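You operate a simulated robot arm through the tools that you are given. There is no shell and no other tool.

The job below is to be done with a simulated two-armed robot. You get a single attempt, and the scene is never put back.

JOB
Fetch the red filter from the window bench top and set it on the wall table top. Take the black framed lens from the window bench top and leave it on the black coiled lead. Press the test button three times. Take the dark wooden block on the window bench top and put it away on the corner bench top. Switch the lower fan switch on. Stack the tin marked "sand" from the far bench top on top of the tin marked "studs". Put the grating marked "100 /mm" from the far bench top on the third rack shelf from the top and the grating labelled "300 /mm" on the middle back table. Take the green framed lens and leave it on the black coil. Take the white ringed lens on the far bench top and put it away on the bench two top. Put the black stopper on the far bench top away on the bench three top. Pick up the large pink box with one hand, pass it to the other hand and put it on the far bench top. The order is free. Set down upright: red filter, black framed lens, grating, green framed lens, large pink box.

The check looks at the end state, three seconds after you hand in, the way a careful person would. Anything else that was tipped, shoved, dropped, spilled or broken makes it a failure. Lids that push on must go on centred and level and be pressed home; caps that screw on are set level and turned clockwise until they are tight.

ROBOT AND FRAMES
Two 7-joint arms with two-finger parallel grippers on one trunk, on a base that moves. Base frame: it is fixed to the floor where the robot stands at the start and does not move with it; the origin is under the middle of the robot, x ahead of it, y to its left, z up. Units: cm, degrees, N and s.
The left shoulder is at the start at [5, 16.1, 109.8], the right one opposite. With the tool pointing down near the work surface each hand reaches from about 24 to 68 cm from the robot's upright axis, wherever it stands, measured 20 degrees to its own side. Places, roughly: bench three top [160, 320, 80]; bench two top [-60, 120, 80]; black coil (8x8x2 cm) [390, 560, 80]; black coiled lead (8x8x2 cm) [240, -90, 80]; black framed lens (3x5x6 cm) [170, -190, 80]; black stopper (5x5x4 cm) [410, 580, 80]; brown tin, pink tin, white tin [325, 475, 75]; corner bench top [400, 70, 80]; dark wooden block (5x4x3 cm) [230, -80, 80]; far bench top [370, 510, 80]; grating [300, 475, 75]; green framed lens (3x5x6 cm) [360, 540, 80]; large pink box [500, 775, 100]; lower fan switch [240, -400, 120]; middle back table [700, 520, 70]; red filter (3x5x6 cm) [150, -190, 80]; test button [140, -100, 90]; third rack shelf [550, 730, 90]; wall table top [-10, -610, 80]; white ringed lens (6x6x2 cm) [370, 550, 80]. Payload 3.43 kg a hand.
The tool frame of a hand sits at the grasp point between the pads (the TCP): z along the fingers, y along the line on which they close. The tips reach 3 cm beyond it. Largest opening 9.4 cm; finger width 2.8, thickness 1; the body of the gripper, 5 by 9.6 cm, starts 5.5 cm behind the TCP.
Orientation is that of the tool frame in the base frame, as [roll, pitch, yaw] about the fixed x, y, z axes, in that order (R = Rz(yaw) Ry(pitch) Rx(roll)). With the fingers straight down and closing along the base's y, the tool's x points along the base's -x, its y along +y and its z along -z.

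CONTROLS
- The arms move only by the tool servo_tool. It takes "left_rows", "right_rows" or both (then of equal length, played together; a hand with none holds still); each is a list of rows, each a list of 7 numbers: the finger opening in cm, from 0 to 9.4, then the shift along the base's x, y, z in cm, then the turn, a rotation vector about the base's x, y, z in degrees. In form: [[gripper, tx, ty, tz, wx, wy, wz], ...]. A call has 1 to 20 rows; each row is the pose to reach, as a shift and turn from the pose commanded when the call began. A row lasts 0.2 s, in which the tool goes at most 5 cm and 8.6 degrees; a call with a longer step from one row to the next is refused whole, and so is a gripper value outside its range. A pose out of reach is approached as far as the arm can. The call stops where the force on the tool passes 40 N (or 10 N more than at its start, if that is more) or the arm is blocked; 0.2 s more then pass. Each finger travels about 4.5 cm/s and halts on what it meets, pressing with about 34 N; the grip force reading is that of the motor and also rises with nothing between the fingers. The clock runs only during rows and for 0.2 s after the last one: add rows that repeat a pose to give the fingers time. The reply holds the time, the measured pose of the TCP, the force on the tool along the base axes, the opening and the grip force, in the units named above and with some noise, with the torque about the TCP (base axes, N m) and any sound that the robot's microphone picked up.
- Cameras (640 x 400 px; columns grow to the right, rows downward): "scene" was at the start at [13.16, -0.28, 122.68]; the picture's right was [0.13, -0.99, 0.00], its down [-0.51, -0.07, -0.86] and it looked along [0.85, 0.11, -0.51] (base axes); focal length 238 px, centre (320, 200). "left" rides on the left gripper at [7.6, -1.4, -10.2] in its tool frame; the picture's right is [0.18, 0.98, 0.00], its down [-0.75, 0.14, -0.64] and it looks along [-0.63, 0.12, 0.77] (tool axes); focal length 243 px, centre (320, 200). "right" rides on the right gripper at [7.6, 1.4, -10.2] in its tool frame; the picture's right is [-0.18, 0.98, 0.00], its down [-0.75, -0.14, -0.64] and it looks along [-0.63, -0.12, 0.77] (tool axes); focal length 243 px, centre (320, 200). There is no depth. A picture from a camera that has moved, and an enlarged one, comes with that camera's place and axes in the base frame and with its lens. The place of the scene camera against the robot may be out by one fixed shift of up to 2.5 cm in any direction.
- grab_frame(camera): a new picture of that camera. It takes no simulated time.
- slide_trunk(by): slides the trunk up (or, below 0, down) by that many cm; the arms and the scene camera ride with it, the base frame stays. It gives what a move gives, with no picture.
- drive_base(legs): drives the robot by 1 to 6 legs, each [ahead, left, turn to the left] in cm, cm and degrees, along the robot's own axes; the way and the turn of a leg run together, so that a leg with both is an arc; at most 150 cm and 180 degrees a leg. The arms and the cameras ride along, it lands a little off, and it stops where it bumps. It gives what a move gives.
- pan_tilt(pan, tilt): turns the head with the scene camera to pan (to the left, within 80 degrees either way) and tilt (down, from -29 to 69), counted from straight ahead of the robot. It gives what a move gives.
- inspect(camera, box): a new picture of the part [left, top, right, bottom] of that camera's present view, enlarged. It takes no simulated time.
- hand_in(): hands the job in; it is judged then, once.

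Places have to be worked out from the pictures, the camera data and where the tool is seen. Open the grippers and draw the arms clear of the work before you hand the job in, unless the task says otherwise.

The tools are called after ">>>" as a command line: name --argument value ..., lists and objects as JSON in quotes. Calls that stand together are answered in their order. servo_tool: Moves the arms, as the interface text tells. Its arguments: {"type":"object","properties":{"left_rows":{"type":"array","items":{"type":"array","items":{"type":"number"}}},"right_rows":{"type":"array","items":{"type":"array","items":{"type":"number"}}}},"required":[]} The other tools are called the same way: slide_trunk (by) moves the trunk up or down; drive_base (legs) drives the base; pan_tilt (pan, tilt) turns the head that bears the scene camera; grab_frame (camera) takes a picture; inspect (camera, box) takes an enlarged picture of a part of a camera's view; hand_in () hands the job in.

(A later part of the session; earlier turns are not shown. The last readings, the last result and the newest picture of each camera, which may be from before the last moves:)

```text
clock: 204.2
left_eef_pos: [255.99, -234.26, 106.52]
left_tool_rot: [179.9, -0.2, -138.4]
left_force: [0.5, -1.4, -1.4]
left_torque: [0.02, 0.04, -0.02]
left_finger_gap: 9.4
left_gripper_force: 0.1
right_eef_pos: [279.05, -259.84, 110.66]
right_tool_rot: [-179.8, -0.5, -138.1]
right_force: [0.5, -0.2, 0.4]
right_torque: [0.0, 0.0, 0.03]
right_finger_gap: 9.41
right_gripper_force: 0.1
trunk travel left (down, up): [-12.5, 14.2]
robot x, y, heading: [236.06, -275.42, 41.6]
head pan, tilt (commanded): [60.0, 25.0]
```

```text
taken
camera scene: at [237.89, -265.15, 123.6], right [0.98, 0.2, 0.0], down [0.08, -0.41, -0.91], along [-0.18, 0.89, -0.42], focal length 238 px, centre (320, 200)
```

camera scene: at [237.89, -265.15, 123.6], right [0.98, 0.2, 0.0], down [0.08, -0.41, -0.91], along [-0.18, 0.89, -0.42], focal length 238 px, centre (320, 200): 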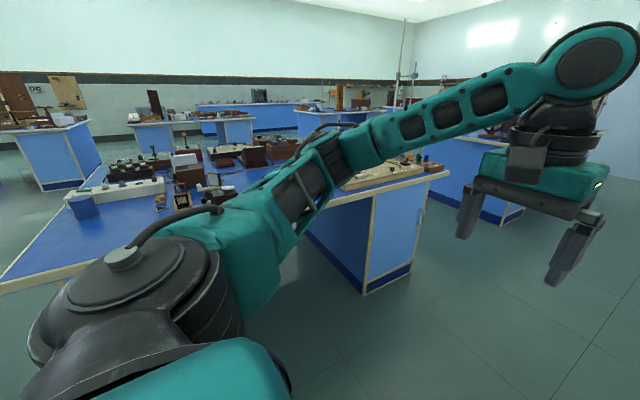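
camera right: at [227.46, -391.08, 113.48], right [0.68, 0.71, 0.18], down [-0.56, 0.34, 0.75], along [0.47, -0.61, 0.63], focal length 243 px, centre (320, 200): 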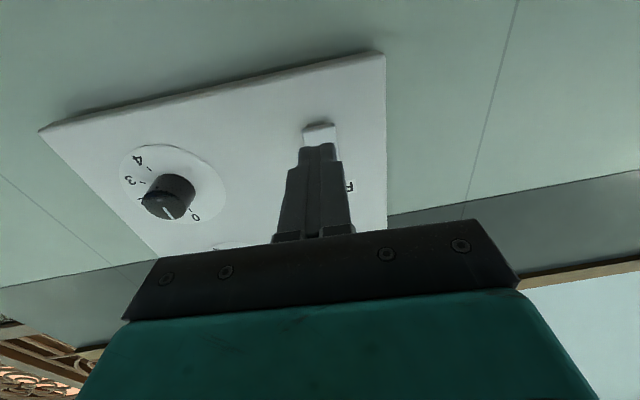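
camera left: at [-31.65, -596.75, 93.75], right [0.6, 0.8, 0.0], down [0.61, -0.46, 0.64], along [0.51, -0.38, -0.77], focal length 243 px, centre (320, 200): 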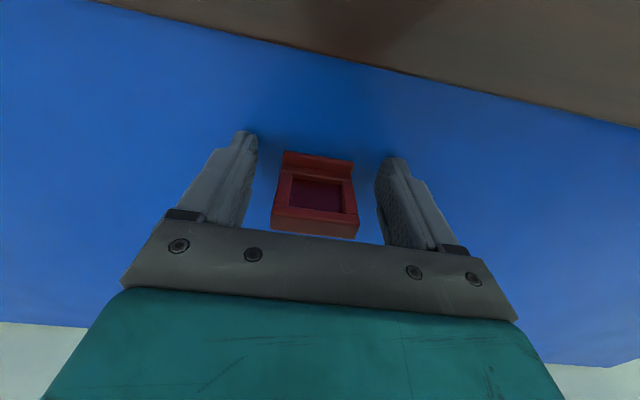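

From here I see the bench's far end corner near [284,-121], so the coil and block lie close to that end. I turn to face the bench and move to a stance for taking the black framed lens with the left hand.

>>> drive_base --legs '[[0, 0, 92.5], [0, -22, 0], [48, 0, 0]]'

>>> pan_tilt --pan 15 --tilt 45

>>> grab_frame --camera "scene"

>>> grab_frame --camera "left"

```text
clock: 213.2
left_eef_pos: [175.75, -208.63, 106.46]
left_tool_rot: [179.9, -0.2, -45.0]
left_force: [-0.1, -0.2, 0.5]
left_torque: [0.01, -0.02, 0.01]
left_finger_gap: 9.36
left_gripper_force: 0.2
right_eef_pos: [200.11, -184.17, 110.67]
right_tool_rot: [-179.8, -0.3, -44.9]
right_force: [0.2, 0.3, 0.5]
right_torque: [0.01, 0.0, -0.02]
right_finger_gap: 9.39
right_gripper_force: 0.0
trunk travel left (down, up): [-12.5, 14.2]
robot x, y, heading: [217.75, -225.62, 134.9]
head pan, tilt (commanded): [60.0, 25.0]
```

```text
clock: 214.3
left_eef_pos: [175.76, -208.52, 106.52]
left_tool_rot: [179.8, -0.1, -44.9]
left_force: [0.4, -0.4, 0.0]
left_torque: [0.0, -0.01, 0.03]
left_finger_gap: 9.41
left_gripper_force: 0.0
right_eef_pos: [200.17, -184.12, 110.67]
right_tool_rot: [-179.8, -0.4, -44.8]
right_force: [-0.8, 0.1, -0.6]
right_torque: [0.03, -0.01, 0.0]
right_finger_gap: 9.43
right_gripper_force: 0.2
trunk travel left (down, up): [-12.5, 14.2]
robot x, y, heading: [218.33, -225.44, 134.8]
head pan, tilt (commanded): [15.0, 45.0]
```

```text
taken
camera scene: at [208.35, -220.19, 120.55], right [0.5, 0.87, 0.0], down [0.61, -0.35, -0.71], along [-0.61, 0.35, -0.71], focal length 238 px, centre (320, 200)
```

scene: 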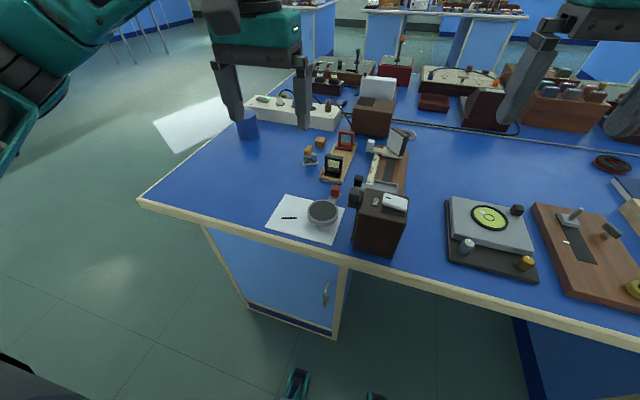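

```text
taken
camera left: at [182.39, -212.91, 116.88], right [-0.57, -0.82, 0.0], down [-0.63, 0.43, 0.64], along [-0.53, 0.36, -0.77], focal length 243 px, centre (320, 200)
```

left: 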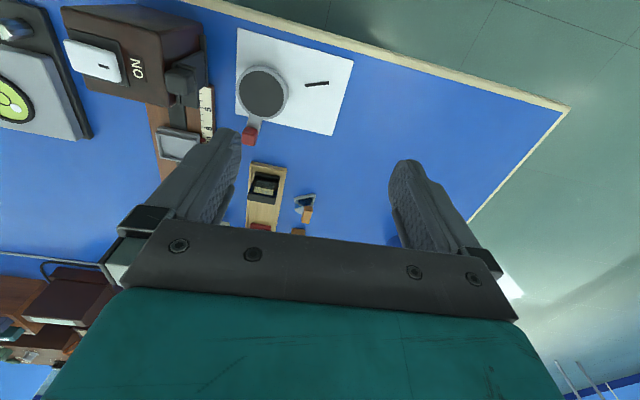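

The lens is confirmed at about [167.5,-191.6]. I bring the left hand above it at a safe height and look again.

>>> servo_tool --left_rows '[[9, -2, 3.5, -1, 0, 0, 0], [8.5, -4, 7, -2, 0, 0, 0], [8, -6, 11, -4, 0, 0, 0], [7.5, -7.5, 14.5, -6, 0, 0, 0], [7, -8.2, 16.5, -8, 0, 0, 0], [7, -8.2, 16.9, -9.5, 0, 0, 0], [7, -8.2, 16.9, -9.5, 0, 0, 0]]'

>>> grab_frame --camera "left"

>>> inspect --camera "scene" --box '[280, 110, 440, 220]'

```text
clock: 215.9
left_eef_pos: [167.53, -191.55, 97.03]
left_tool_rot: [179.9, -0.2, -45.1]
left_force: [-0.8, -0.5, -0.9]
left_torque: [0.0, 0.0, 0.0]
left_finger_gap: 7.0
left_gripper_force: 0.1
right_eef_pos: [200.05, -184.03, 110.69]
right_tool_rot: [-179.8, -0.3, -44.8]
right_force: [-0.9, -0.4, -0.1]
right_torque: [0.01, -0.01, 0.0]
right_finger_gap: 9.38
right_gripper_force: 0.0
trunk travel left (down, up): [-12.5, 14.2]
robot x, y, heading: [217.87, -225.51, 135.0]
head pan, tilt (commanded): [15.0, 45.0]
```

```text
taken
camera left: at [174.17, -195.87, 107.34], right [-0.57, -0.82, 0.0], down [-0.63, 0.43, 0.64], along [-0.53, 0.36, -0.77], focal length 243 px, centre (320, 200)
```

left: 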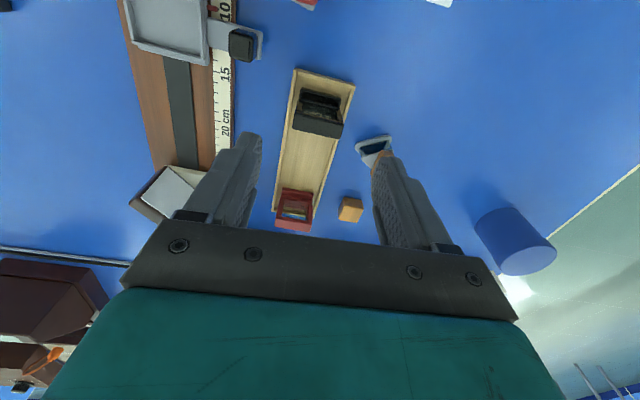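

```text
3.64 times, centred on (360, 165) of scene
camera zoom: at [208.35, -220.18, 120.55], right [0.5, 0.87, 0.0], down [0.61, -0.35, -0.71], along [-0.61, 0.35, -0.71], focal length 864 px, centre (174, 327)
```

zoom: 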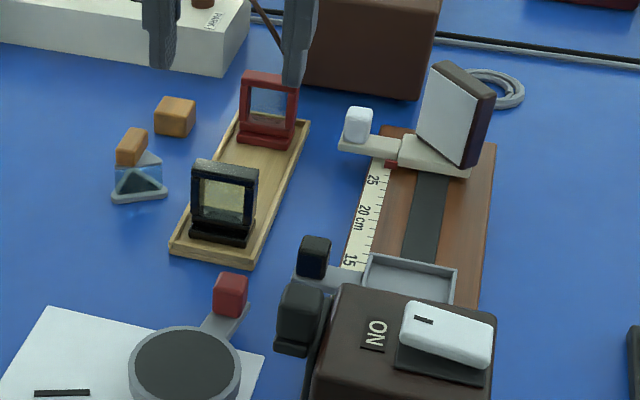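

>>> inspect --camera "left" --box '[240, 50, 400, 150]'

```text
4.00 times, centred on (320, 100) of left
camera zoom: at [174.17, -195.87, 107.34], right [-0.57, -0.82, 0.0], down [-0.63, 0.43, 0.64], along [-0.53, 0.36, -0.77], focal length 970 px, centre (320, 600)
```

zoom: 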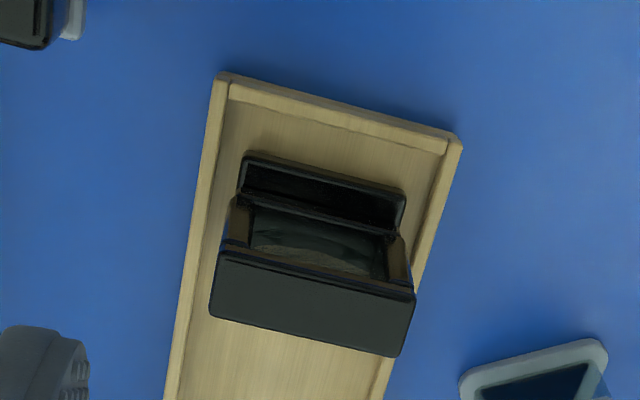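

The lens centre is about [167,-190.7], turned ~3° from my grip. I correct, narrow the opening to 6.6 cm, and descend part way.

>>> servo_tool --left_rows '[[6.6, -0.6, 0.85, -2, 0, 0, -3], [6.6, -0.6, 0.85, -5, 0, 0, -3], [6.6, -0.6, 0.85, -7, 0, 0, -3], [6.6, -0.6, 0.85, -7, 0, 0, -3]]'

>>> grab_frame --camera "left"

>>> inspect --camera "scene" --box '[280, 110, 440, 220]'

```text
clock: 216.9
left_eef_pos: [166.99, -190.71, 90.02]
left_tool_rot: [-180.0, -0.1, -48.1]
left_force: [0.3, -0.3, 0.4]
left_torque: [-0.02, -0.04, 0.01]
left_finger_gap: 6.57
left_gripper_force: 0.0
right_eef_pos: [199.96, -184.14, 110.7]
right_tool_rot: [-179.8, -0.3, -44.7]
right_force: [-0.8, -0.1, 0.4]
right_torque: [-0.02, 0.02, 0.01]
right_finger_gap: 9.38
right_gripper_force: 0.0
trunk travel left (down, up): [-12.5, 14.2]
robot x, y, heading: [217.62, -226.01, 134.9]
head pan, tilt (commanded): [15.0, 45.0]
```

```text
taken
camera left: at [173.39, -195.4, 100.4], right [-0.61, -0.79, 0.0], down [-0.61, 0.47, 0.64], along [-0.51, 0.39, -0.77], focal length 243 px, centre (320, 200)
```

left: 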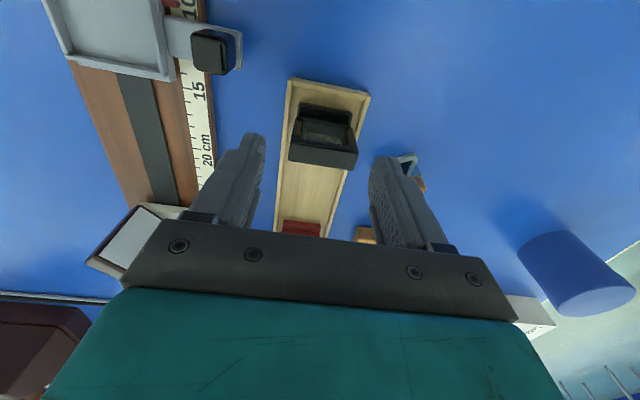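

```text
3.64 times, centred on (360, 165) of scene
camera zoom: at [208.36, -220.18, 120.55], right [0.5, 0.87, 0.0], down [0.61, -0.35, -0.71], along [-0.61, 0.35, -0.71], focal length 864 px, centre (174, 327)
```

zoom: 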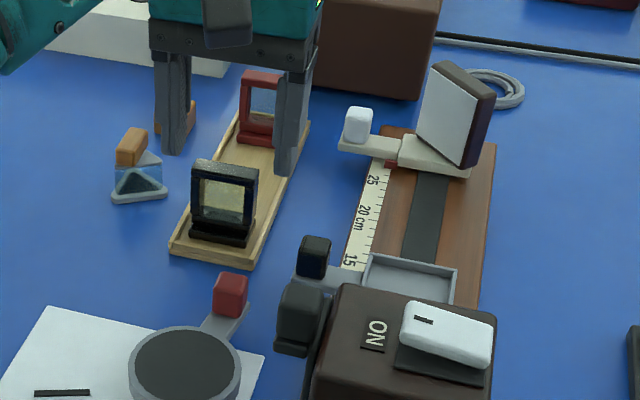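

The lens is centred between the fingers. I descend to z 85 (tips above the tray rim) and close.

>>> servo_tool --left_rows '[[6.6, 0.2, -0.2, -2, 0, 0, 0], [6.6, 0.2, -0.2, -4, 0, 0, 0], [6.6, 0.2, -0.2, -5.2, 0, 0, 0], [6.6, 0.2, -0.2, -5.2, 0, 0, 0]]'

>>> grab_frame --camera "left"

>>> inspect --camera "scene" --box '[280, 110, 440, 220]'

```text
clock: 217.9
left_eef_pos: [167.45, -191.02, 84.94]
left_tool_rot: [179.9, -0.2, -48.0]
left_force: [-0.3, -0.1, 0.5]
left_torque: [-0.01, -0.01, 0.03]
left_finger_gap: 6.57
left_gripper_force: 0.1
right_eef_pos: [200.11, -184.06, 110.63]
right_tool_rot: [-179.8, -0.3, -44.8]
right_force: [0.5, -0.2, -0.1]
right_torque: [0.03, -0.04, -0.04]
right_finger_gap: 9.39
right_gripper_force: 0.1
trunk travel left (down, up): [-12.5, 14.2]
robot x, y, heading: [218.03, -225.72, 134.8]
head pan, tilt (commanded): [15.0, 45.0]
```

```text
taken
camera left: at [173.61, -195.65, 95.19], right [-0.61, -0.79, 0.0], down [-0.61, 0.47, 0.64], along [-0.51, 0.39, -0.77], focal length 243 px, centre (320, 200)
```

left: 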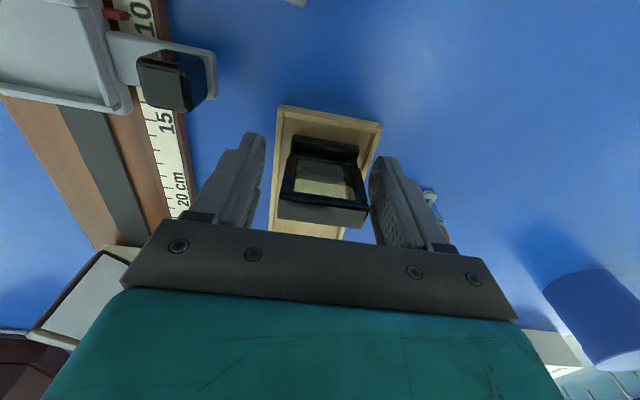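

```text
3.64 times, centred on (360, 165) of scene
camera zoom: at [208.35, -220.18, 120.55], right [0.5, 0.87, 0.0], down [0.61, -0.35, -0.71], along [-0.61, 0.35, -0.71], focal length 864 px, centre (174, 327)
```

zoom: 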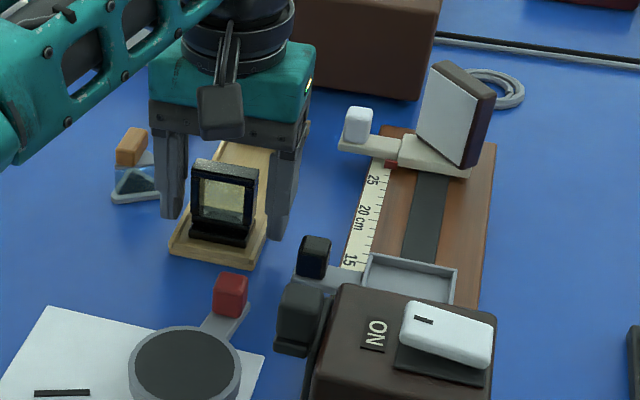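

The lens sits slightly toward one finger; I recentre by 3 mm and then close.

>>> servo_tool --left_rows '[[6.6, -0.2, -0.25, 0, 0, 0, 0], [6, -0.2, -0.25, 0, 0, 0, 0], [5.4, -0.2, -0.25, 0, 0, 0, 0], [4.6, -0.2, -0.25, 0, 0, 0, 0], [4, -0.2, -0.25, 0, 0, 0, 0], [4, -0.2, -0.25, 0, 0, 0, 0]]'

>>> grab_frame --camera "left"

>>> inspect --camera "scene" --box '[280, 110, 440, 220]'

```text
clock: 219.3
left_eef_pos: [167.15, -191.21, 84.79]
left_tool_rot: [179.9, -0.2, -48.0]
left_force: [0.5, -0.9, -0.2]
left_torque: [0.01, 0.03, 0.0]
left_finger_gap: 4.94
left_gripper_force: 34.1
right_eef_pos: [200.07, -184.11, 110.66]
right_tool_rot: [-179.8, -0.3, -44.8]
right_force: [-0.2, -0.3, 0.3]
right_torque: [-0.03, -0.03, -0.03]
right_finger_gap: 9.39
right_gripper_force: 0.0
trunk travel left (down, up): [-12.5, 14.2]
robot x, y, heading: [218.06, -225.82, 135.2]
head pan, tilt (commanded): [15.0, 45.0]
```

```text
taken
camera left: at [173.42, -195.88, 95.22], right [-0.61, -0.79, 0.0], down [-0.61, 0.47, 0.64], along [-0.51, 0.39, -0.77], focal length 243 px, centre (320, 200)
```

left: 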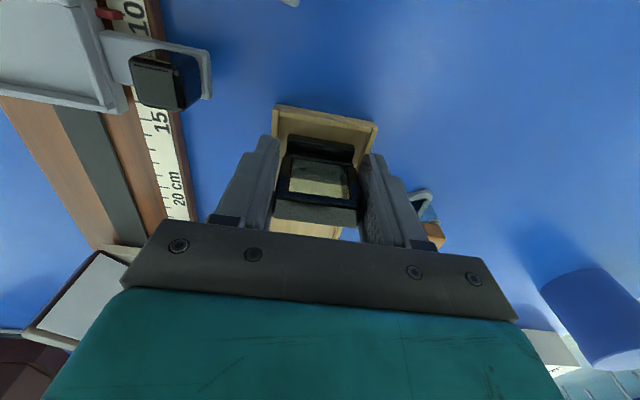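

```text
3.64 times, centred on (360, 165) of scene
camera zoom: at [208.36, -220.18, 120.55], right [0.5, 0.87, 0.0], down [0.61, -0.35, -0.71], along [-0.61, 0.35, -0.71], focal length 864 px, centre (174, 327)
```

zoom: 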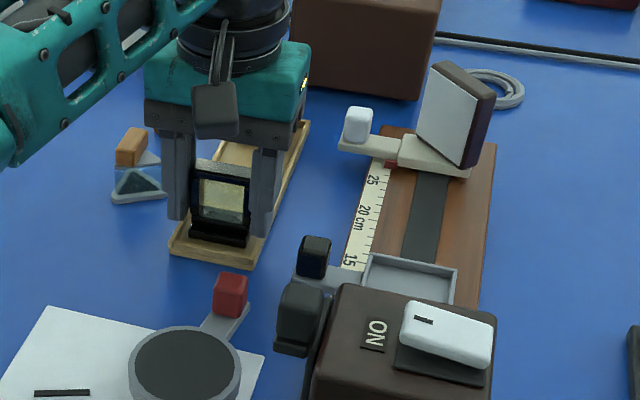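

The lens is gripped. I lift it out of the tray straight up, then draw it back.

>>> servo_tool --left_rows '[[4, 0, 0, 1, 0, 0, 0], [4, 0, 0, 3, 0, 0, 0], [4, 0, 0, 6, 0, 0, 0], [4, 0, 0, 10, 0, 0, 0], [4, 1.5, -1.5, 12, 0, 0, 0], [4, 4, -4, 13, 0, 0, 0], [4, 7, -7, 14, 0, 0, 0], [4, 9.5, -9.5, 16, 0, 0, 0], [4, 11.3, -11.4, 19, 0, 0, 0], [4, 11.3, -11.4, 22, 0, 0, 0]]'

>>> grab_frame --camera "scene"

>>> grab_frame --camera "left"

```text
clock: 221.5
left_eef_pos: [178.34, -202.61, 106.96]
left_tool_rot: [179.9, -0.2, -48.1]
left_force: [-0.5, 1.1, -1.9]
left_torque: [0.02, 0.01, 0.02]
left_finger_gap: 4.96
left_gripper_force: 34.2
right_eef_pos: [199.99, -184.1, 110.64]
right_tool_rot: [-179.9, -0.2, -44.8]
right_force: [-0.2, 1.2, 0.3]
right_torque: [0.0, 0.0, 0.0]
right_finger_gap: 9.41
right_gripper_force: 0.1
trunk travel left (down, up): [-12.5, 14.2]
robot x, y, heading: [218.25, -225.52, 134.9]
head pan, tilt (commanded): [15.0, 45.0]
```

```text
taken
camera scene: at [208.37, -220.18, 120.54], right [0.5, 0.87, 0.0], down [0.61, -0.35, -0.71], along [-0.61, 0.35, -0.71], focal length 238 px, centre (320, 200)
```

scene: 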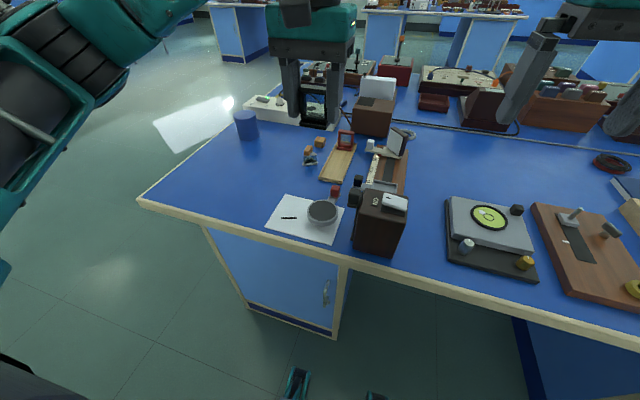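

```text
taken
camera left: at [184.6, -207.19, 117.26], right [-0.61, -0.79, 0.0], down [-0.61, 0.47, 0.64], along [-0.51, 0.39, -0.77], focal length 243 px, centre (320, 200)
```

left: 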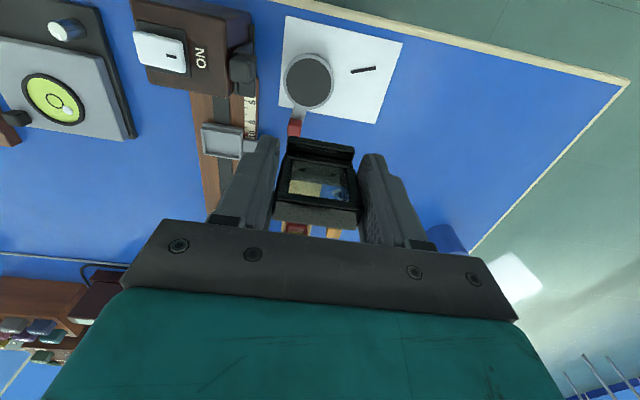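

The lens is safely held. I back away from the bench and sidestep right along it towards its other end.

>>> drive_base --legs '[[-48, 0, 0], [0, -145, 0]]'

>>> pan_tilt --pan 0 --tilt 20

>>> grab_frame --camera "scene"

```text
clock: 236.8
left_eef_pos: [312.2, -133.73, 106.8]
left_tool_rot: [180.0, -0.1, -46.7]
left_force: [0.6, -0.5, -1.6]
left_torque: [-0.01, -0.01, -0.01]
left_finger_gap: 4.96
left_gripper_force: 34.2
right_eef_pos: [333.58, -114.82, 110.72]
right_tool_rot: [-180.0, -0.4, -43.4]
right_force: [0.8, -0.4, 0.0]
right_torque: [0.01, -0.03, 0.01]
right_finger_gap: 9.4
right_gripper_force: 0.1
trunk travel left (down, up): [-12.5, 14.2]
robot x, y, heading: [352.35, -155.95, 136.6]
head pan, tilt (commanded): [15.0, 45.0]
```

```text
clock: 237.7
left_eef_pos: [312.14, -133.69, 106.96]
left_tool_rot: [179.9, -0.1, -46.7]
left_force: [-0.5, -0.4, -0.5]
left_torque: [-0.02, -0.01, -0.01]
left_finger_gap: 4.9
left_gripper_force: 34.2
right_eef_pos: [333.6, -114.72, 110.7]
right_tool_rot: [-179.8, -0.3, -43.4]
right_force: [-0.1, 0.9, -0.8]
right_torque: [0.02, -0.03, -0.01]
right_finger_gap: 9.42
right_gripper_force: 0.0
trunk travel left (down, up): [-12.5, 14.2]
robot x, y, heading: [352.41, -155.9, 136.1]
head pan, tilt (commanded): [0.0, 20.0]
```

```text
taken
camera scene: at [343.03, -148.14, 124.41], right [0.69, 0.72, 0.0], down [0.25, -0.24, -0.94], along [-0.68, 0.65, -0.34], focal length 238 px, centre (320, 200)
```

scene: 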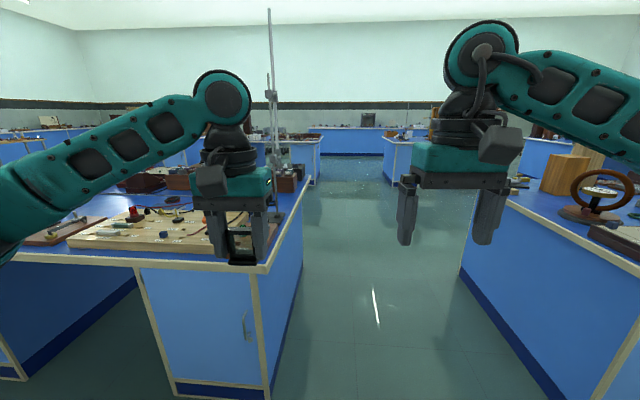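

I see the aisle between the benches (about 115 cm) and a tall retort stand near that end. I drive into the aisle beside the bench end, then turn left towards the coil.

>>> drive_base --legs '[[98, -14, 0], [0, 0, 41]]'

>>> pan_tilt --pan 10 --tilt 40

>>> grab_frame --camera "scene"

>>> grab_frame --camera "left"

```text
clock: 241.3
left_eef_pos: [270.71, -80.84, 106.62]
left_tool_rot: [179.0, -0.2, -47.4]
left_force: [0.0, -0.5, -1.3]
left_torque: [-0.03, -0.02, 0.02]
left_finger_gap: 4.94
left_gripper_force: 33.7
right_eef_pos: [291.36, -61.21, 111.4]
right_tool_rot: [-179.9, 0.6, -42.9]
right_force: [0.0, -0.6, -0.9]
right_torque: [-0.04, 0.0, 0.01]
right_finger_gap: 9.39
right_gripper_force: 0.1
trunk travel left (down, up): [-12.5, 14.2]
robot x, y, heading: [309.88, -101.01, 137.3]
head pan, tilt (commanded): [0.0, 20.0]
stopped in leg 1: the robot was blocked; the commanded pose is now the measured one
```

```text
clock: 242.1
left_eef_pos: [270.8, -80.97, 106.64]
left_tool_rot: [179.0, 0.0, -47.6]
left_force: [0.0, 0.4, -0.9]
left_torque: [-0.06, 0.01, 0.04]
left_finger_gap: 4.95
left_gripper_force: 34.4
right_eef_pos: [291.64, -61.34, 111.55]
right_tool_rot: [-179.8, 0.8, -42.9]
right_force: [0.8, 0.5, -0.1]
right_torque: [-0.02, 0.0, 0.04]
right_finger_gap: 9.38
right_gripper_force: 0.1
trunk travel left (down, up): [-12.5, 14.2]
robot x, y, heading: [309.42, -101.4, 136.6]
head pan, tilt (commanded): [10.0, 40.0]
```

```text
taken
camera scene: at [301.18, -96.53, 121.51], right [0.55, 0.84, 0.0], down [0.53, -0.34, -0.78], along [-0.65, 0.43, -0.63], focal length 238 px, centre (320, 200)
```

scene: 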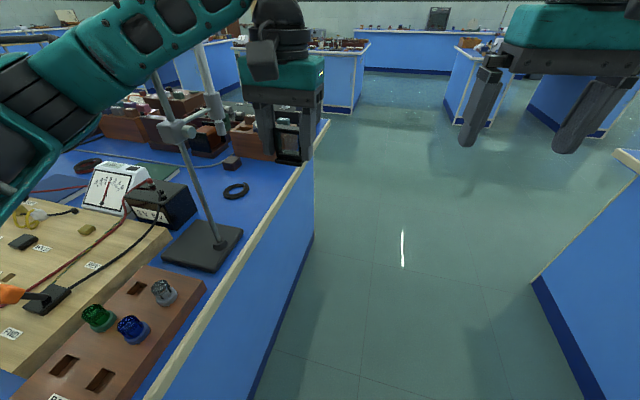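

```text
taken
camera left: at [277.29, -85.45, 116.97], right [-0.6, -0.8, 0.02], down [-0.6, 0.47, 0.65], along [-0.52, 0.38, -0.76], focal length 243 px, centre (320, 200)
```

left: 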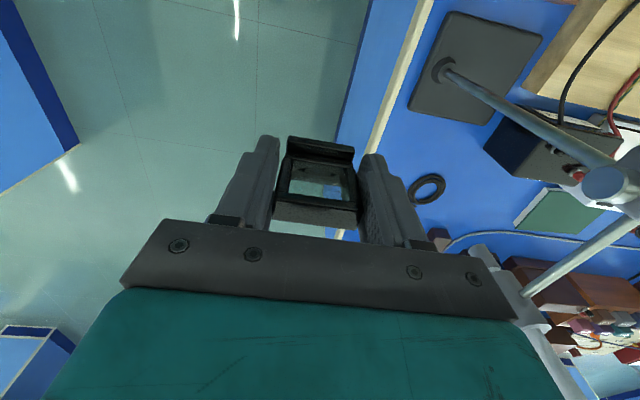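

I was blocked: my left forearm has met the upright rod of the retort stand at the bench end (base near [260,-96]). The rod still looks vertical; I back straight off right away.

>>> drive_base --legs '[[-15, -2, 0]]'

>>> grab_frame --camera "scene"

```text
clock: 243.5
left_eef_pos: [281.9, -88.43, 105.74]
left_tool_rot: [179.3, -1.3, -47.6]
left_force: [-0.2, -0.6, 0.0]
left_torque: [-0.01, 0.02, 0.0]
left_finger_gap: 4.91
left_gripper_force: 33.9
right_eef_pos: [302.76, -69.13, 110.64]
right_tool_rot: [-179.9, -0.3, -43.1]
right_force: [-0.1, -0.4, 0.1]
right_torque: [0.03, 0.06, -0.02]
right_finger_gap: 9.4
right_gripper_force: 0.0
trunk travel left (down, up): [-12.5, 14.2]
robot x, y, heading: [322.05, -110.09, 136.7]
head pan, tilt (commanded): [10.0, 40.0]
```

```text
taken
camera scene: at [312.15, -104.0, 121.28], right [0.55, 0.84, 0.0], down [0.54, -0.35, -0.77], along [-0.64, 0.42, -0.64], focal length 238 px, centre (320, 200)
```

scene: 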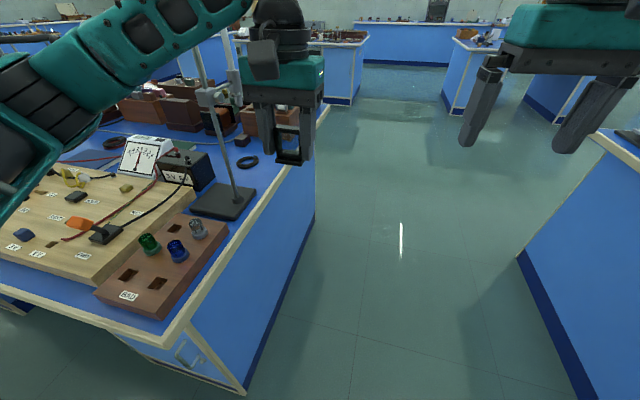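

The rod is still vertical by my calculation. I zoom in on the stand to check that it was not shoved.

>>> inspect --camera "scene" --box '[140, 40, 340, 260]'

```text
1.82 times, centred on (240, 150) of scene
camera zoom: at [312.15, -104.0, 121.28], right [0.55, 0.84, 0.0], down [0.54, -0.35, -0.77], along [-0.64, 0.42, -0.64], focal length 432 px, centre (466, 291)
```

zoom: 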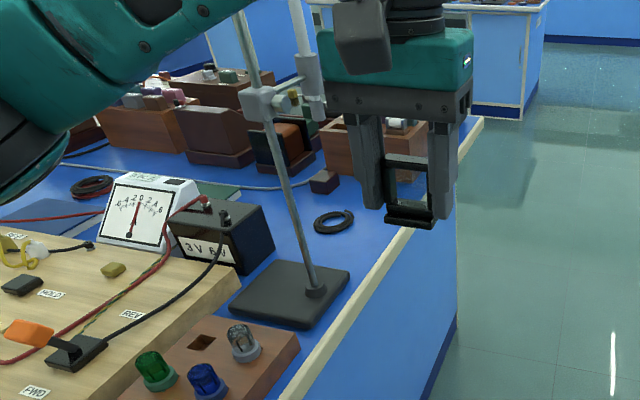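

The stand looks undisturbed, with its plate aligned to the bench edge. The coil is at about [241.5,-87] and the dark block at [226,-82]. I go down the middle of the aisle, clear of the rod, to approach the coil from the other side of the stand.

>>> drive_base --legs '[[0, -24, -2], [105, 0, 0]]'

>>> pan_tilt --pan 75 --tilt 25

>>> grab_frame --camera "scene"

```text
clock: 251.2
left_eef_pos: [225.84, 3.85, 105.7]
left_tool_rot: [179.2, -1.3, -49.0]
left_force: [0.0, 0.1, -0.7]
left_torque: [0.0, -0.02, 0.02]
left_finger_gap: 4.95
left_gripper_force: 33.8
right_eef_pos: [247.22, 22.92, 110.64]
right_tool_rot: [-179.8, -0.3, -44.5]
right_force: [0.5, 0.9, 0.0]
right_torque: [0.03, 0.01, -0.01]
right_finger_gap: 9.39
right_gripper_force: 0.0
trunk travel left (down, up): [-12.5, 14.2]
robot x, y, heading: [264.93, -18.72, 135.0]
head pan, tilt (commanded): [10.0, 40.0]
```

```text
clock: 252.6
left_eef_pos: [225.78, 3.9, 105.81]
left_tool_rot: [179.3, -1.2, -49.0]
left_force: [-0.7, 0.4, 0.0]
left_torque: [0.05, -0.01, -0.01]
left_finger_gap: 4.92
left_gripper_force: 33.9
right_eef_pos: [247.3, 22.85, 110.73]
right_tool_rot: [-179.8, -0.2, -44.7]
right_force: [-0.1, -0.1, 0.1]
right_torque: [0.0, -0.01, -0.01]
right_finger_gap: 9.39
right_gripper_force: 0.1
trunk travel left (down, up): [-12.5, 14.2]
robot x, y, heading: [265.18, -18.42, 135.1]
head pan, tilt (commanded): [75.0, 25.0]
```

```text
taken
camera scene: at [254.73, -21.86, 123.6], right [-0.5, 0.87, 0.0], down [0.37, 0.21, -0.91], along [-0.78, -0.45, -0.42], focal length 238 px, centre (320, 200)
```

scene: 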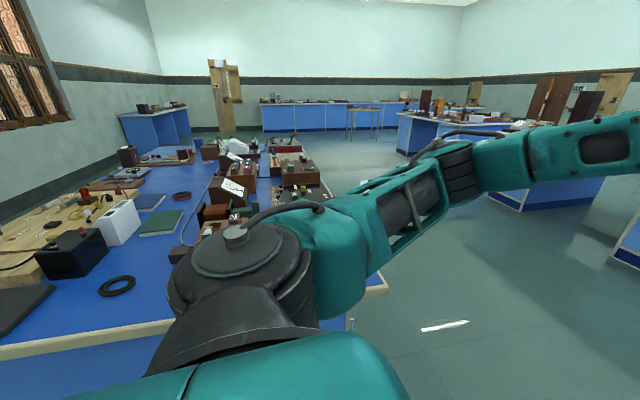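

The coil is visible ahead-left on the bench end. I turn left about 101° to face it and look.

>>> drive_base --legs '[[0, 0, 101]]'

>>> pan_tilt --pan 15 --tilt 25

>>> grab_frame --camera "scene"

>>> inspect --camera "scene" --box '[180, 60, 460, 260]'

```text
clock: 257.2
left_eef_pos: [251.19, -61.76, 105.73]
left_tool_rot: [179.2, -1.4, 52.5]
left_force: [-0.3, -0.4, -0.5]
left_torque: [0.03, -0.02, 0.02]
left_finger_gap: 4.91
left_gripper_force: 33.7
right_eef_pos: [228.39, -44.55, 110.69]
right_tool_rot: [-179.9, -0.3, 57.0]
right_force: [-0.5, 0.3, -0.3]
right_torque: [-0.02, -0.02, 0.0]
right_finger_gap: 9.4
right_gripper_force: 0.0
trunk travel left (down, up): [-12.5, 14.2]
robot x, y, heading: [265.56, -19.09, -123.3]
head pan, tilt (commanded): [75.0, 25.0]
```

```text
clock: 258.5
left_eef_pos: [251.2, -61.81, 105.86]
left_tool_rot: [179.2, -1.3, 52.6]
left_force: [0.7, -0.5, -0.3]
left_torque: [-0.02, 0.03, 0.01]
left_finger_gap: 4.93
left_gripper_force: 34.0
right_eef_pos: [228.38, -44.49, 110.65]
right_tool_rot: [-179.9, -0.3, 57.0]
right_force: [1.2, -0.1, 1.1]
right_torque: [0.02, -0.01, 0.01]
right_finger_gap: 9.39
right_gripper_force: 0.2
trunk travel left (down, up): [-12.5, 14.2]
robot x, y, heading: [265.57, -18.6, -123.4]
head pan, tilt (commanded): [15.0, 25.0]
```

```text
taken
camera scene: at [260.47, -32.17, 123.6], right [-0.95, 0.31, 0.0], down [0.13, 0.4, -0.91], along [-0.28, -0.86, -0.42], focal length 238 px, centre (320, 200)
```

scene: 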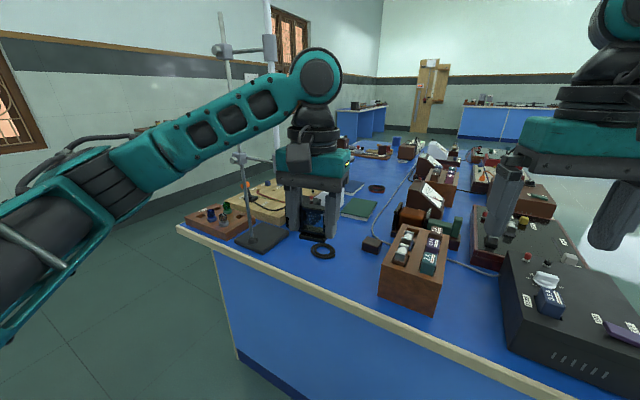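

```text
2.00 times, centred on (320, 160) of scene
camera zoom: at [260.47, -32.17, 123.6], right [-0.95, 0.31, 0.0], down [0.13, 0.4, -0.91], along [-0.28, -0.86, -0.42], focal length 475 px, centre (320, 280)
```

zoom: 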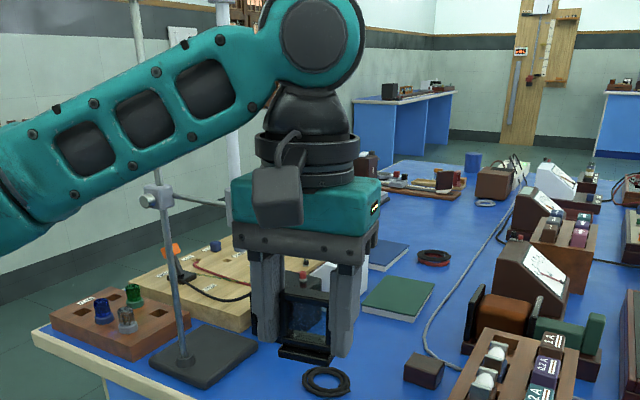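

Now the layout is clear: a vertical tube held by the stand is at about [253,-89], 13 cm from the coil at [241.8,-86]; the block is at [227,-83]. I turn left 30° and sidestep right so that my left arm reaches the coil from the side away from the tube.

>>> drive_base --legs '[[0, 0, 30], [5, -25, 0]]'

>>> pan_tilt --pan 10 --tilt 40

>>> grab_frame --camera "scene"

>>> grab_frame --camera "left"

```text
clock: 262.8
left_eef_pos: [250.01, -66.86, 105.8]
left_tool_rot: [179.1, -1.3, 83.2]
left_force: [0.6, 0.5, -1.4]
left_torque: [0.01, 0.0, -0.01]
left_finger_gap: 4.91
left_gripper_force: 34.1
right_eef_pos: [221.55, -63.65, 110.65]
right_tool_rot: [-180.0, -0.3, 87.5]
right_force: [0.9, -0.4, 0.2]
right_torque: [0.03, 0.0, -0.05]
right_finger_gap: 9.38
right_gripper_force: 0.0
trunk travel left (down, up): [-12.5, 14.2]
robot x, y, heading: [240.03, -22.56, -92.6]
head pan, tilt (commanded): [15.0, 25.0]
```

```text
clock: 263.6
left_eef_pos: [250.01, -66.83, 105.88]
left_tool_rot: [179.2, -1.3, 83.3]
left_force: [-0.3, 0.0, -0.7]
left_torque: [0.05, 0.01, -0.02]
left_finger_gap: 4.92
left_gripper_force: 34.1
right_eef_pos: [221.58, -63.66, 110.68]
right_tool_rot: [-179.9, -0.3, 87.4]
right_force: [-0.3, -0.1, -0.3]
right_torque: [0.03, 0.03, 0.04]
right_finger_gap: 9.4
right_gripper_force: 0.1
trunk travel left (down, up): [-12.5, 14.2]
robot x, y, heading: [240.38, -22.67, -92.7]
head pan, tilt (commanded): [10.0, 40.0]
```

```text
taken
camera scene: at [241.31, -36.37, 121.28], right [-0.99, -0.13, 0.0], down [-0.08, 0.64, -0.77], along [0.1, -0.76, -0.64], focal length 238 px, centre (320, 200)
```

scene: 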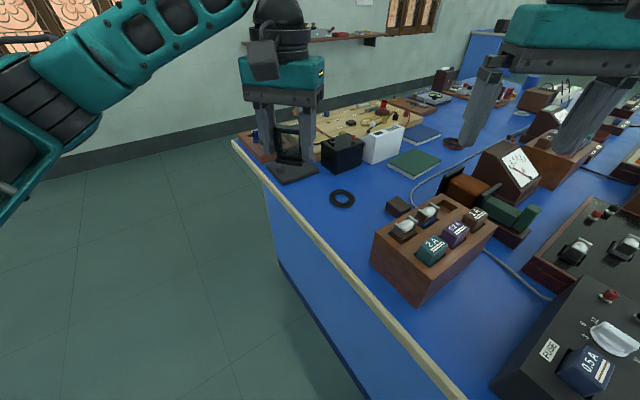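

```text
taken
camera left: at [249.48, -59.31, 116.24], right [1.0, 0.07, 0.02], down [0.04, -0.78, 0.63], along [0.06, -0.62, -0.78], focal length 243 px, centre (320, 200)
```

left: 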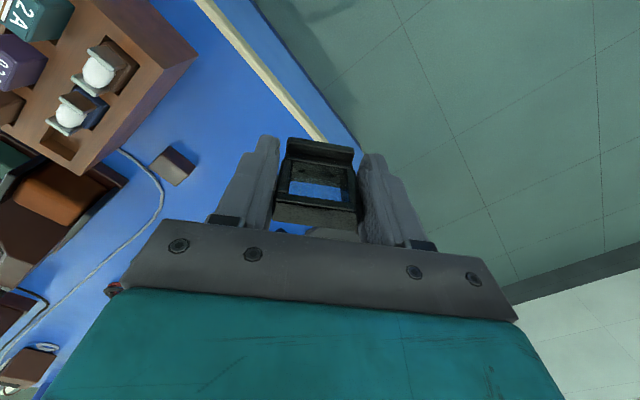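

The coil centre is about [241.7,-85.4]. I move the lens over it at about z 94, also removing the ~1.5° tilt that the bump left in the wrist.

>>> servo_tool --left_rows '[[4, -1.5, -2, -3, -0.4, 0.3, 0], [4, -3, -5, -6, -0.8, 0.6, 0], [4, -4.5, -8.5, -8.5, -1.2, 0.95, 0], [4, -6, -12, -10, -1.2, 0.95, 0], [4, -7.5, -15.5, -11, -1.2, 0.95, 0], [4, -8.4, -18.5, -12, -1.2, 0.95, 0], [4, -8.4, -18.5, -12, -1.2, 0.95, 0]]'

>>> grab_frame --camera "scene"

>>> grab_frame --camera "left"

```text
clock: 265.2
left_eef_pos: [241.86, -84.72, 93.95]
left_tool_rot: [179.8, 0.1, 83.0]
left_force: [-0.3, -0.6, -1.2]
left_torque: [-0.02, 0.0, 0.02]
left_finger_gap: 4.9
left_gripper_force: 34.3
left hand out of reach, approached as far as the arm can: row 6, 7
right_eef_pos: [221.44, -63.68, 110.6]
right_tool_rot: [-179.9, -0.3, 87.6]
right_force: [0.1, 0.7, 0.5]
right_torque: [0.0, -0.04, 0.0]
right_finger_gap: 9.4
right_gripper_force: 0.1
trunk travel left (down, up): [-12.5, 14.2]
robot x, y, heading: [240.13, -22.64, -92.6]
head pan, tilt (commanded): [10.0, 40.0]
```

```text
taken
camera scene: at [241.3, -36.36, 121.27], right [-0.99, -0.13, 0.0], down [-0.08, 0.64, -0.77], along [0.1, -0.76, -0.64], focal length 238 px, centre (320, 200)
```

scene: 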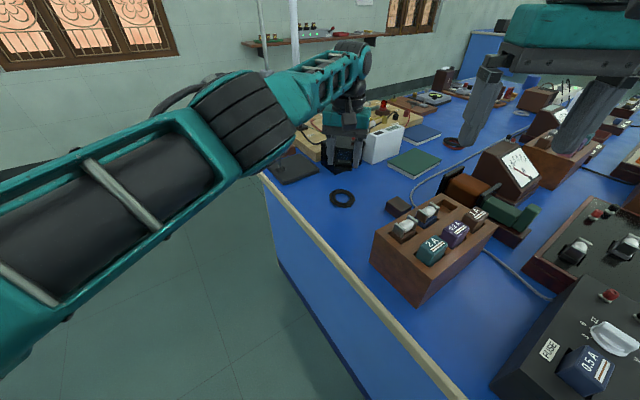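

```text
taken
camera left: at [241.48, -76.91, 104.13], right [1.0, 0.06, 0.0], down [0.05, -0.76, 0.64], along [0.04, -0.64, -0.77], focal length 243 px, centre (320, 200)
```

left: 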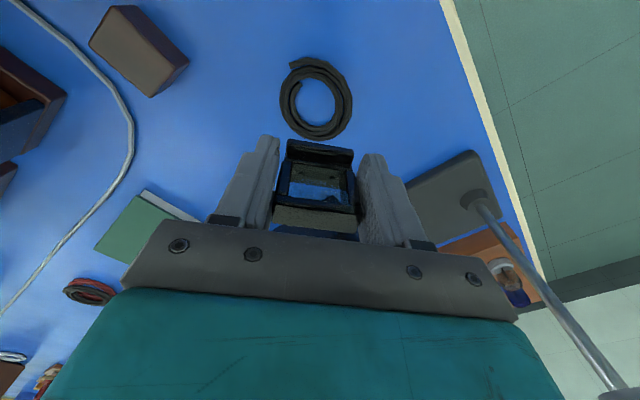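

Through the hand camera the coil centre is about [241.5,-83.8]. I zoom in to refine before lowering.

>>> inspect --camera "left" --box '[240, 40, 400, 240]'

```text
2.00 times, centred on (320, 140) of left
camera zoom: at [241.48, -76.91, 104.13], right [1.0, 0.06, 0.0], down [0.05, -0.76, 0.64], along [0.04, -0.64, -0.77], focal length 485 px, centre (320, 320)
```

zoom: 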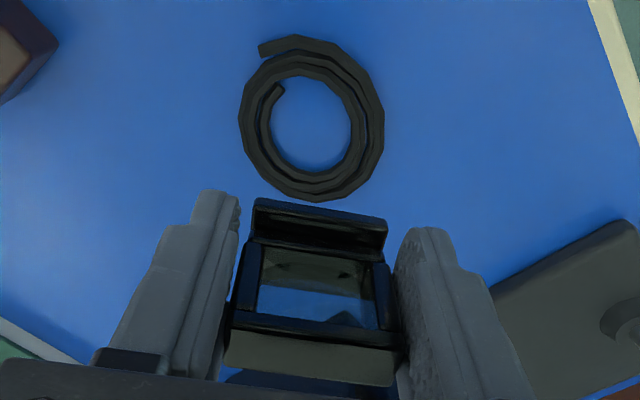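

>>> servo_tool --left_rows '[[4, -0.2, 0.8, 0, 0, 0, 0], [4, -0.36, 1.5, -1, 0, 0, 0], [4, -0.36, 1.5, -3.5, 0, 0, 0], [4, -0.36, 1.5, -5.5, 0, 0, 0], [4, -0.36, 1.5, -5.5, 0, 0, 0]]'

>>> inspect --camera "left" --box '[240, 40, 400, 240]'

>>> inspect --camera "scene" --box '[260, 110, 420, 230]'

```text
clock: 266.4
left_eef_pos: [241.06, -84.29, 88.15]
left_tool_rot: [179.9, -0.1, 83.1]
left_force: [0.1, 0.0, -1.0]
left_torque: [0.02, 0.03, 0.0]
left_finger_gap: 4.92
left_gripper_force: 33.9
left hand out of reach, approached as far as the arm can: row 1, 2, 3, 4, 5
right_eef_pos: [221.52, -63.51, 110.66]
right_tool_rot: [-180.0, -0.3, 87.5]
right_force: [0.2, 0.2, 0.1]
right_torque: [0.0, -0.01, -0.03]
right_finger_gap: 9.38
right_gripper_force: 0.0
trunk travel left (down, up): [-12.5, 14.2]
robot x, y, heading: [240.24, -22.29, -92.6]
head pan, tilt (commanded): [10.0, 40.0]
```

```text
2.00 times, centred on (320, 140) of left
camera zoom: at [240.71, -76.56, 98.53], right [1.0, 0.07, 0.0], down [0.05, -0.77, 0.64], along [0.04, -0.64, -0.77], focal length 485 px, centre (320, 320)
```

zoom: 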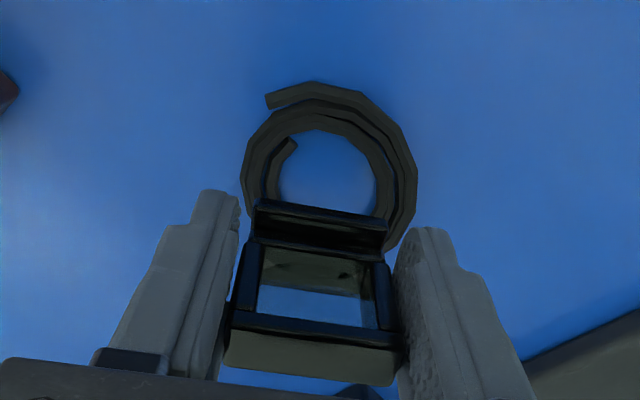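

```text
3.33 times, centred on (340, 170) of scene
camera zoom: at [241.3, -36.37, 121.27], right [-0.99, -0.13, 0.0], down [-0.08, 0.64, -0.77], along [0.1, -0.76, -0.64], focal length 792 px, centre (253, 300)
```

zoom: 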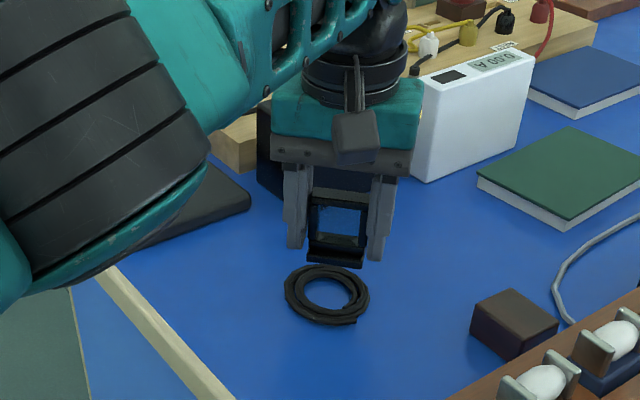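

The arm has stretched straight again, so fine backing moves don't work. I raise and retract the hand to fold the elbow, then shift the base ~8 cm closer.

>>> servo_tool --left_rows '[[4, 0, 0.5, 2, 0, 0, 0], [4, 0, 1.5, 5, 0, 0, 0], [4, 0, 3, 8, 0, 0, 0], [4, 0, 5, 11, 0, 0, 0], [4, 0, 7, 13, 0, 0, 0], [4, 0, 9, 14, 0, 0, 0], [4, 0, 10, 14, 0, 0, 0]]'

>>> grab_frame --camera "scene"

```text
clock: 268.0
left_eef_pos: [238.09, -81.52, 103.61]
left_tool_rot: [-180.0, -0.1, 83.1]
left_force: [-0.1, -0.6, -1.5]
left_torque: [-0.01, 0.01, 0.06]
left_finger_gap: 4.92
left_gripper_force: 33.8
left hand out of reach, approached as far as the arm can: row 1, 2, 3, 4, 5, 6, 7
right_eef_pos: [221.61, -63.65, 110.67]
right_tool_rot: [180.0, -0.3, 87.5]
right_force: [-0.2, 0.1, -0.5]
right_torque: [0.03, 0.0, -0.01]
right_finger_gap: 9.4
right_gripper_force: 0.0
trunk travel left (down, up): [-12.5, 14.2]
robot x, y, heading: [240.15, -22.24, -92.9]
head pan, tilt (commanded): [10.0, 40.0]
```

```text
taken
camera scene: at [241.31, -36.38, 121.27], right [-0.99, -0.13, 0.0], down [-0.08, 0.64, -0.77], along [0.1, -0.76, -0.64], focal length 238 px, centre (320, 200)
```

scene: 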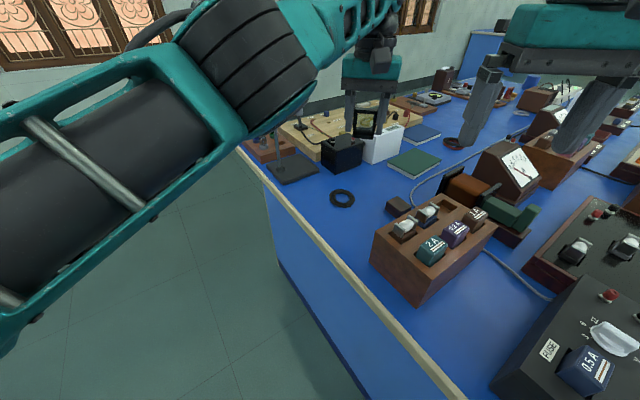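

>>> servo_tool --left_rows '[[4, 0, 1.5, 2, 0, 0, 0], [4, 0, 3, 5, 0, 0, 0], [4, 0, 4.5, 8, 0, 0, 0], [4, 0, 6, 11, 0, 0, 0], [4, 0, 8, 13, 0, 0, 0], [4, 0, 10, 13, 0, 0, 0], [4, 0, 12, 13, 0, 0, 0]]'

>>> grab_frame --camera "scene"

```text
clock: 269.6
left_eef_pos: [238.41, -69.86, 116.17]
left_tool_rot: [180.0, -0.1, 83.2]
left_force: [-0.7, 0.5, -0.6]
left_torque: [-0.01, -0.01, 0.01]
left_finger_gap: 4.92
left_gripper_force: 33.7
left hand out of reach, approached as far as the arm can: row 1, 2, 3, 4, 5
right_eef_pos: [221.43, -63.63, 110.76]
right_tool_rot: [-179.8, -0.3, 87.5]
right_force: [-0.3, 0.2, -0.6]
right_torque: [-0.02, -0.02, 0.02]
right_finger_gap: 9.39
right_gripper_force: 0.0
trunk travel left (down, up): [-12.5, 14.2]
robot x, y, heading: [240.41, -23.02, -93.1]
head pan, tilt (commanded): [10.0, 40.0]
```

```text
taken
camera scene: at [241.3, -36.38, 121.27], right [-0.99, -0.13, 0.0], down [-0.08, 0.64, -0.77], along [0.1, -0.76, -0.64], focal length 238 px, centre (320, 200)
```

scene: 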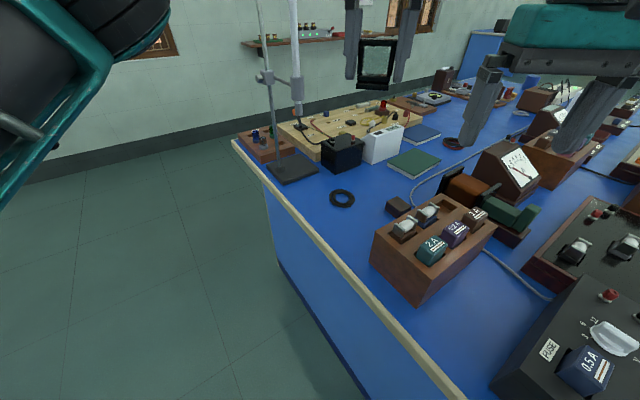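

The arm is folded again and the stand's tube is clearly visible at [253.4,-88.7] with its lower end at z≈104. I shift the base about 8 cm towards the coil.

>>> drive_base --legs '[[5.4, 5.9, 0]]'

>>> grab_frame --camera "left"

```text
clock: 270.8
left_eef_pos: [243.96, -75.56, 116.31]
left_tool_rot: [-180.0, 0.0, 83.2]
left_force: [-0.3, 0.4, -1.2]
left_torque: [0.01, 0.04, 0.03]
left_finger_gap: 4.91
left_gripper_force: 34.1
right_eef_pos: [227.17, -69.32, 110.65]
right_tool_rot: [-179.8, -0.4, 87.5]
right_force: [-0.2, -0.1, 0.3]
right_torque: [0.0, -0.02, 0.0]
right_finger_gap: 9.39
right_gripper_force: 0.0
trunk travel left (down, up): [-12.5, 14.2]
robot x, y, heading: [245.58, -28.09, -92.9]
head pan, tilt (commanded): [10.0, 40.0]
```

```text
taken
camera left: at [243.68, -67.75, 126.56], right [1.0, 0.06, 0.0], down [0.05, -0.77, 0.64], along [0.04, -0.64, -0.77], focal length 243 px, centre (320, 200)
```

left: 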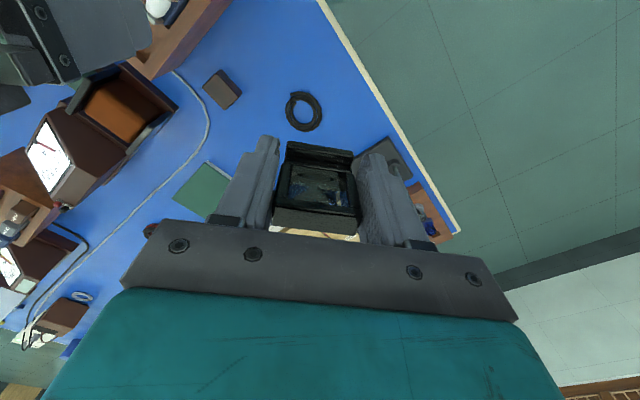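

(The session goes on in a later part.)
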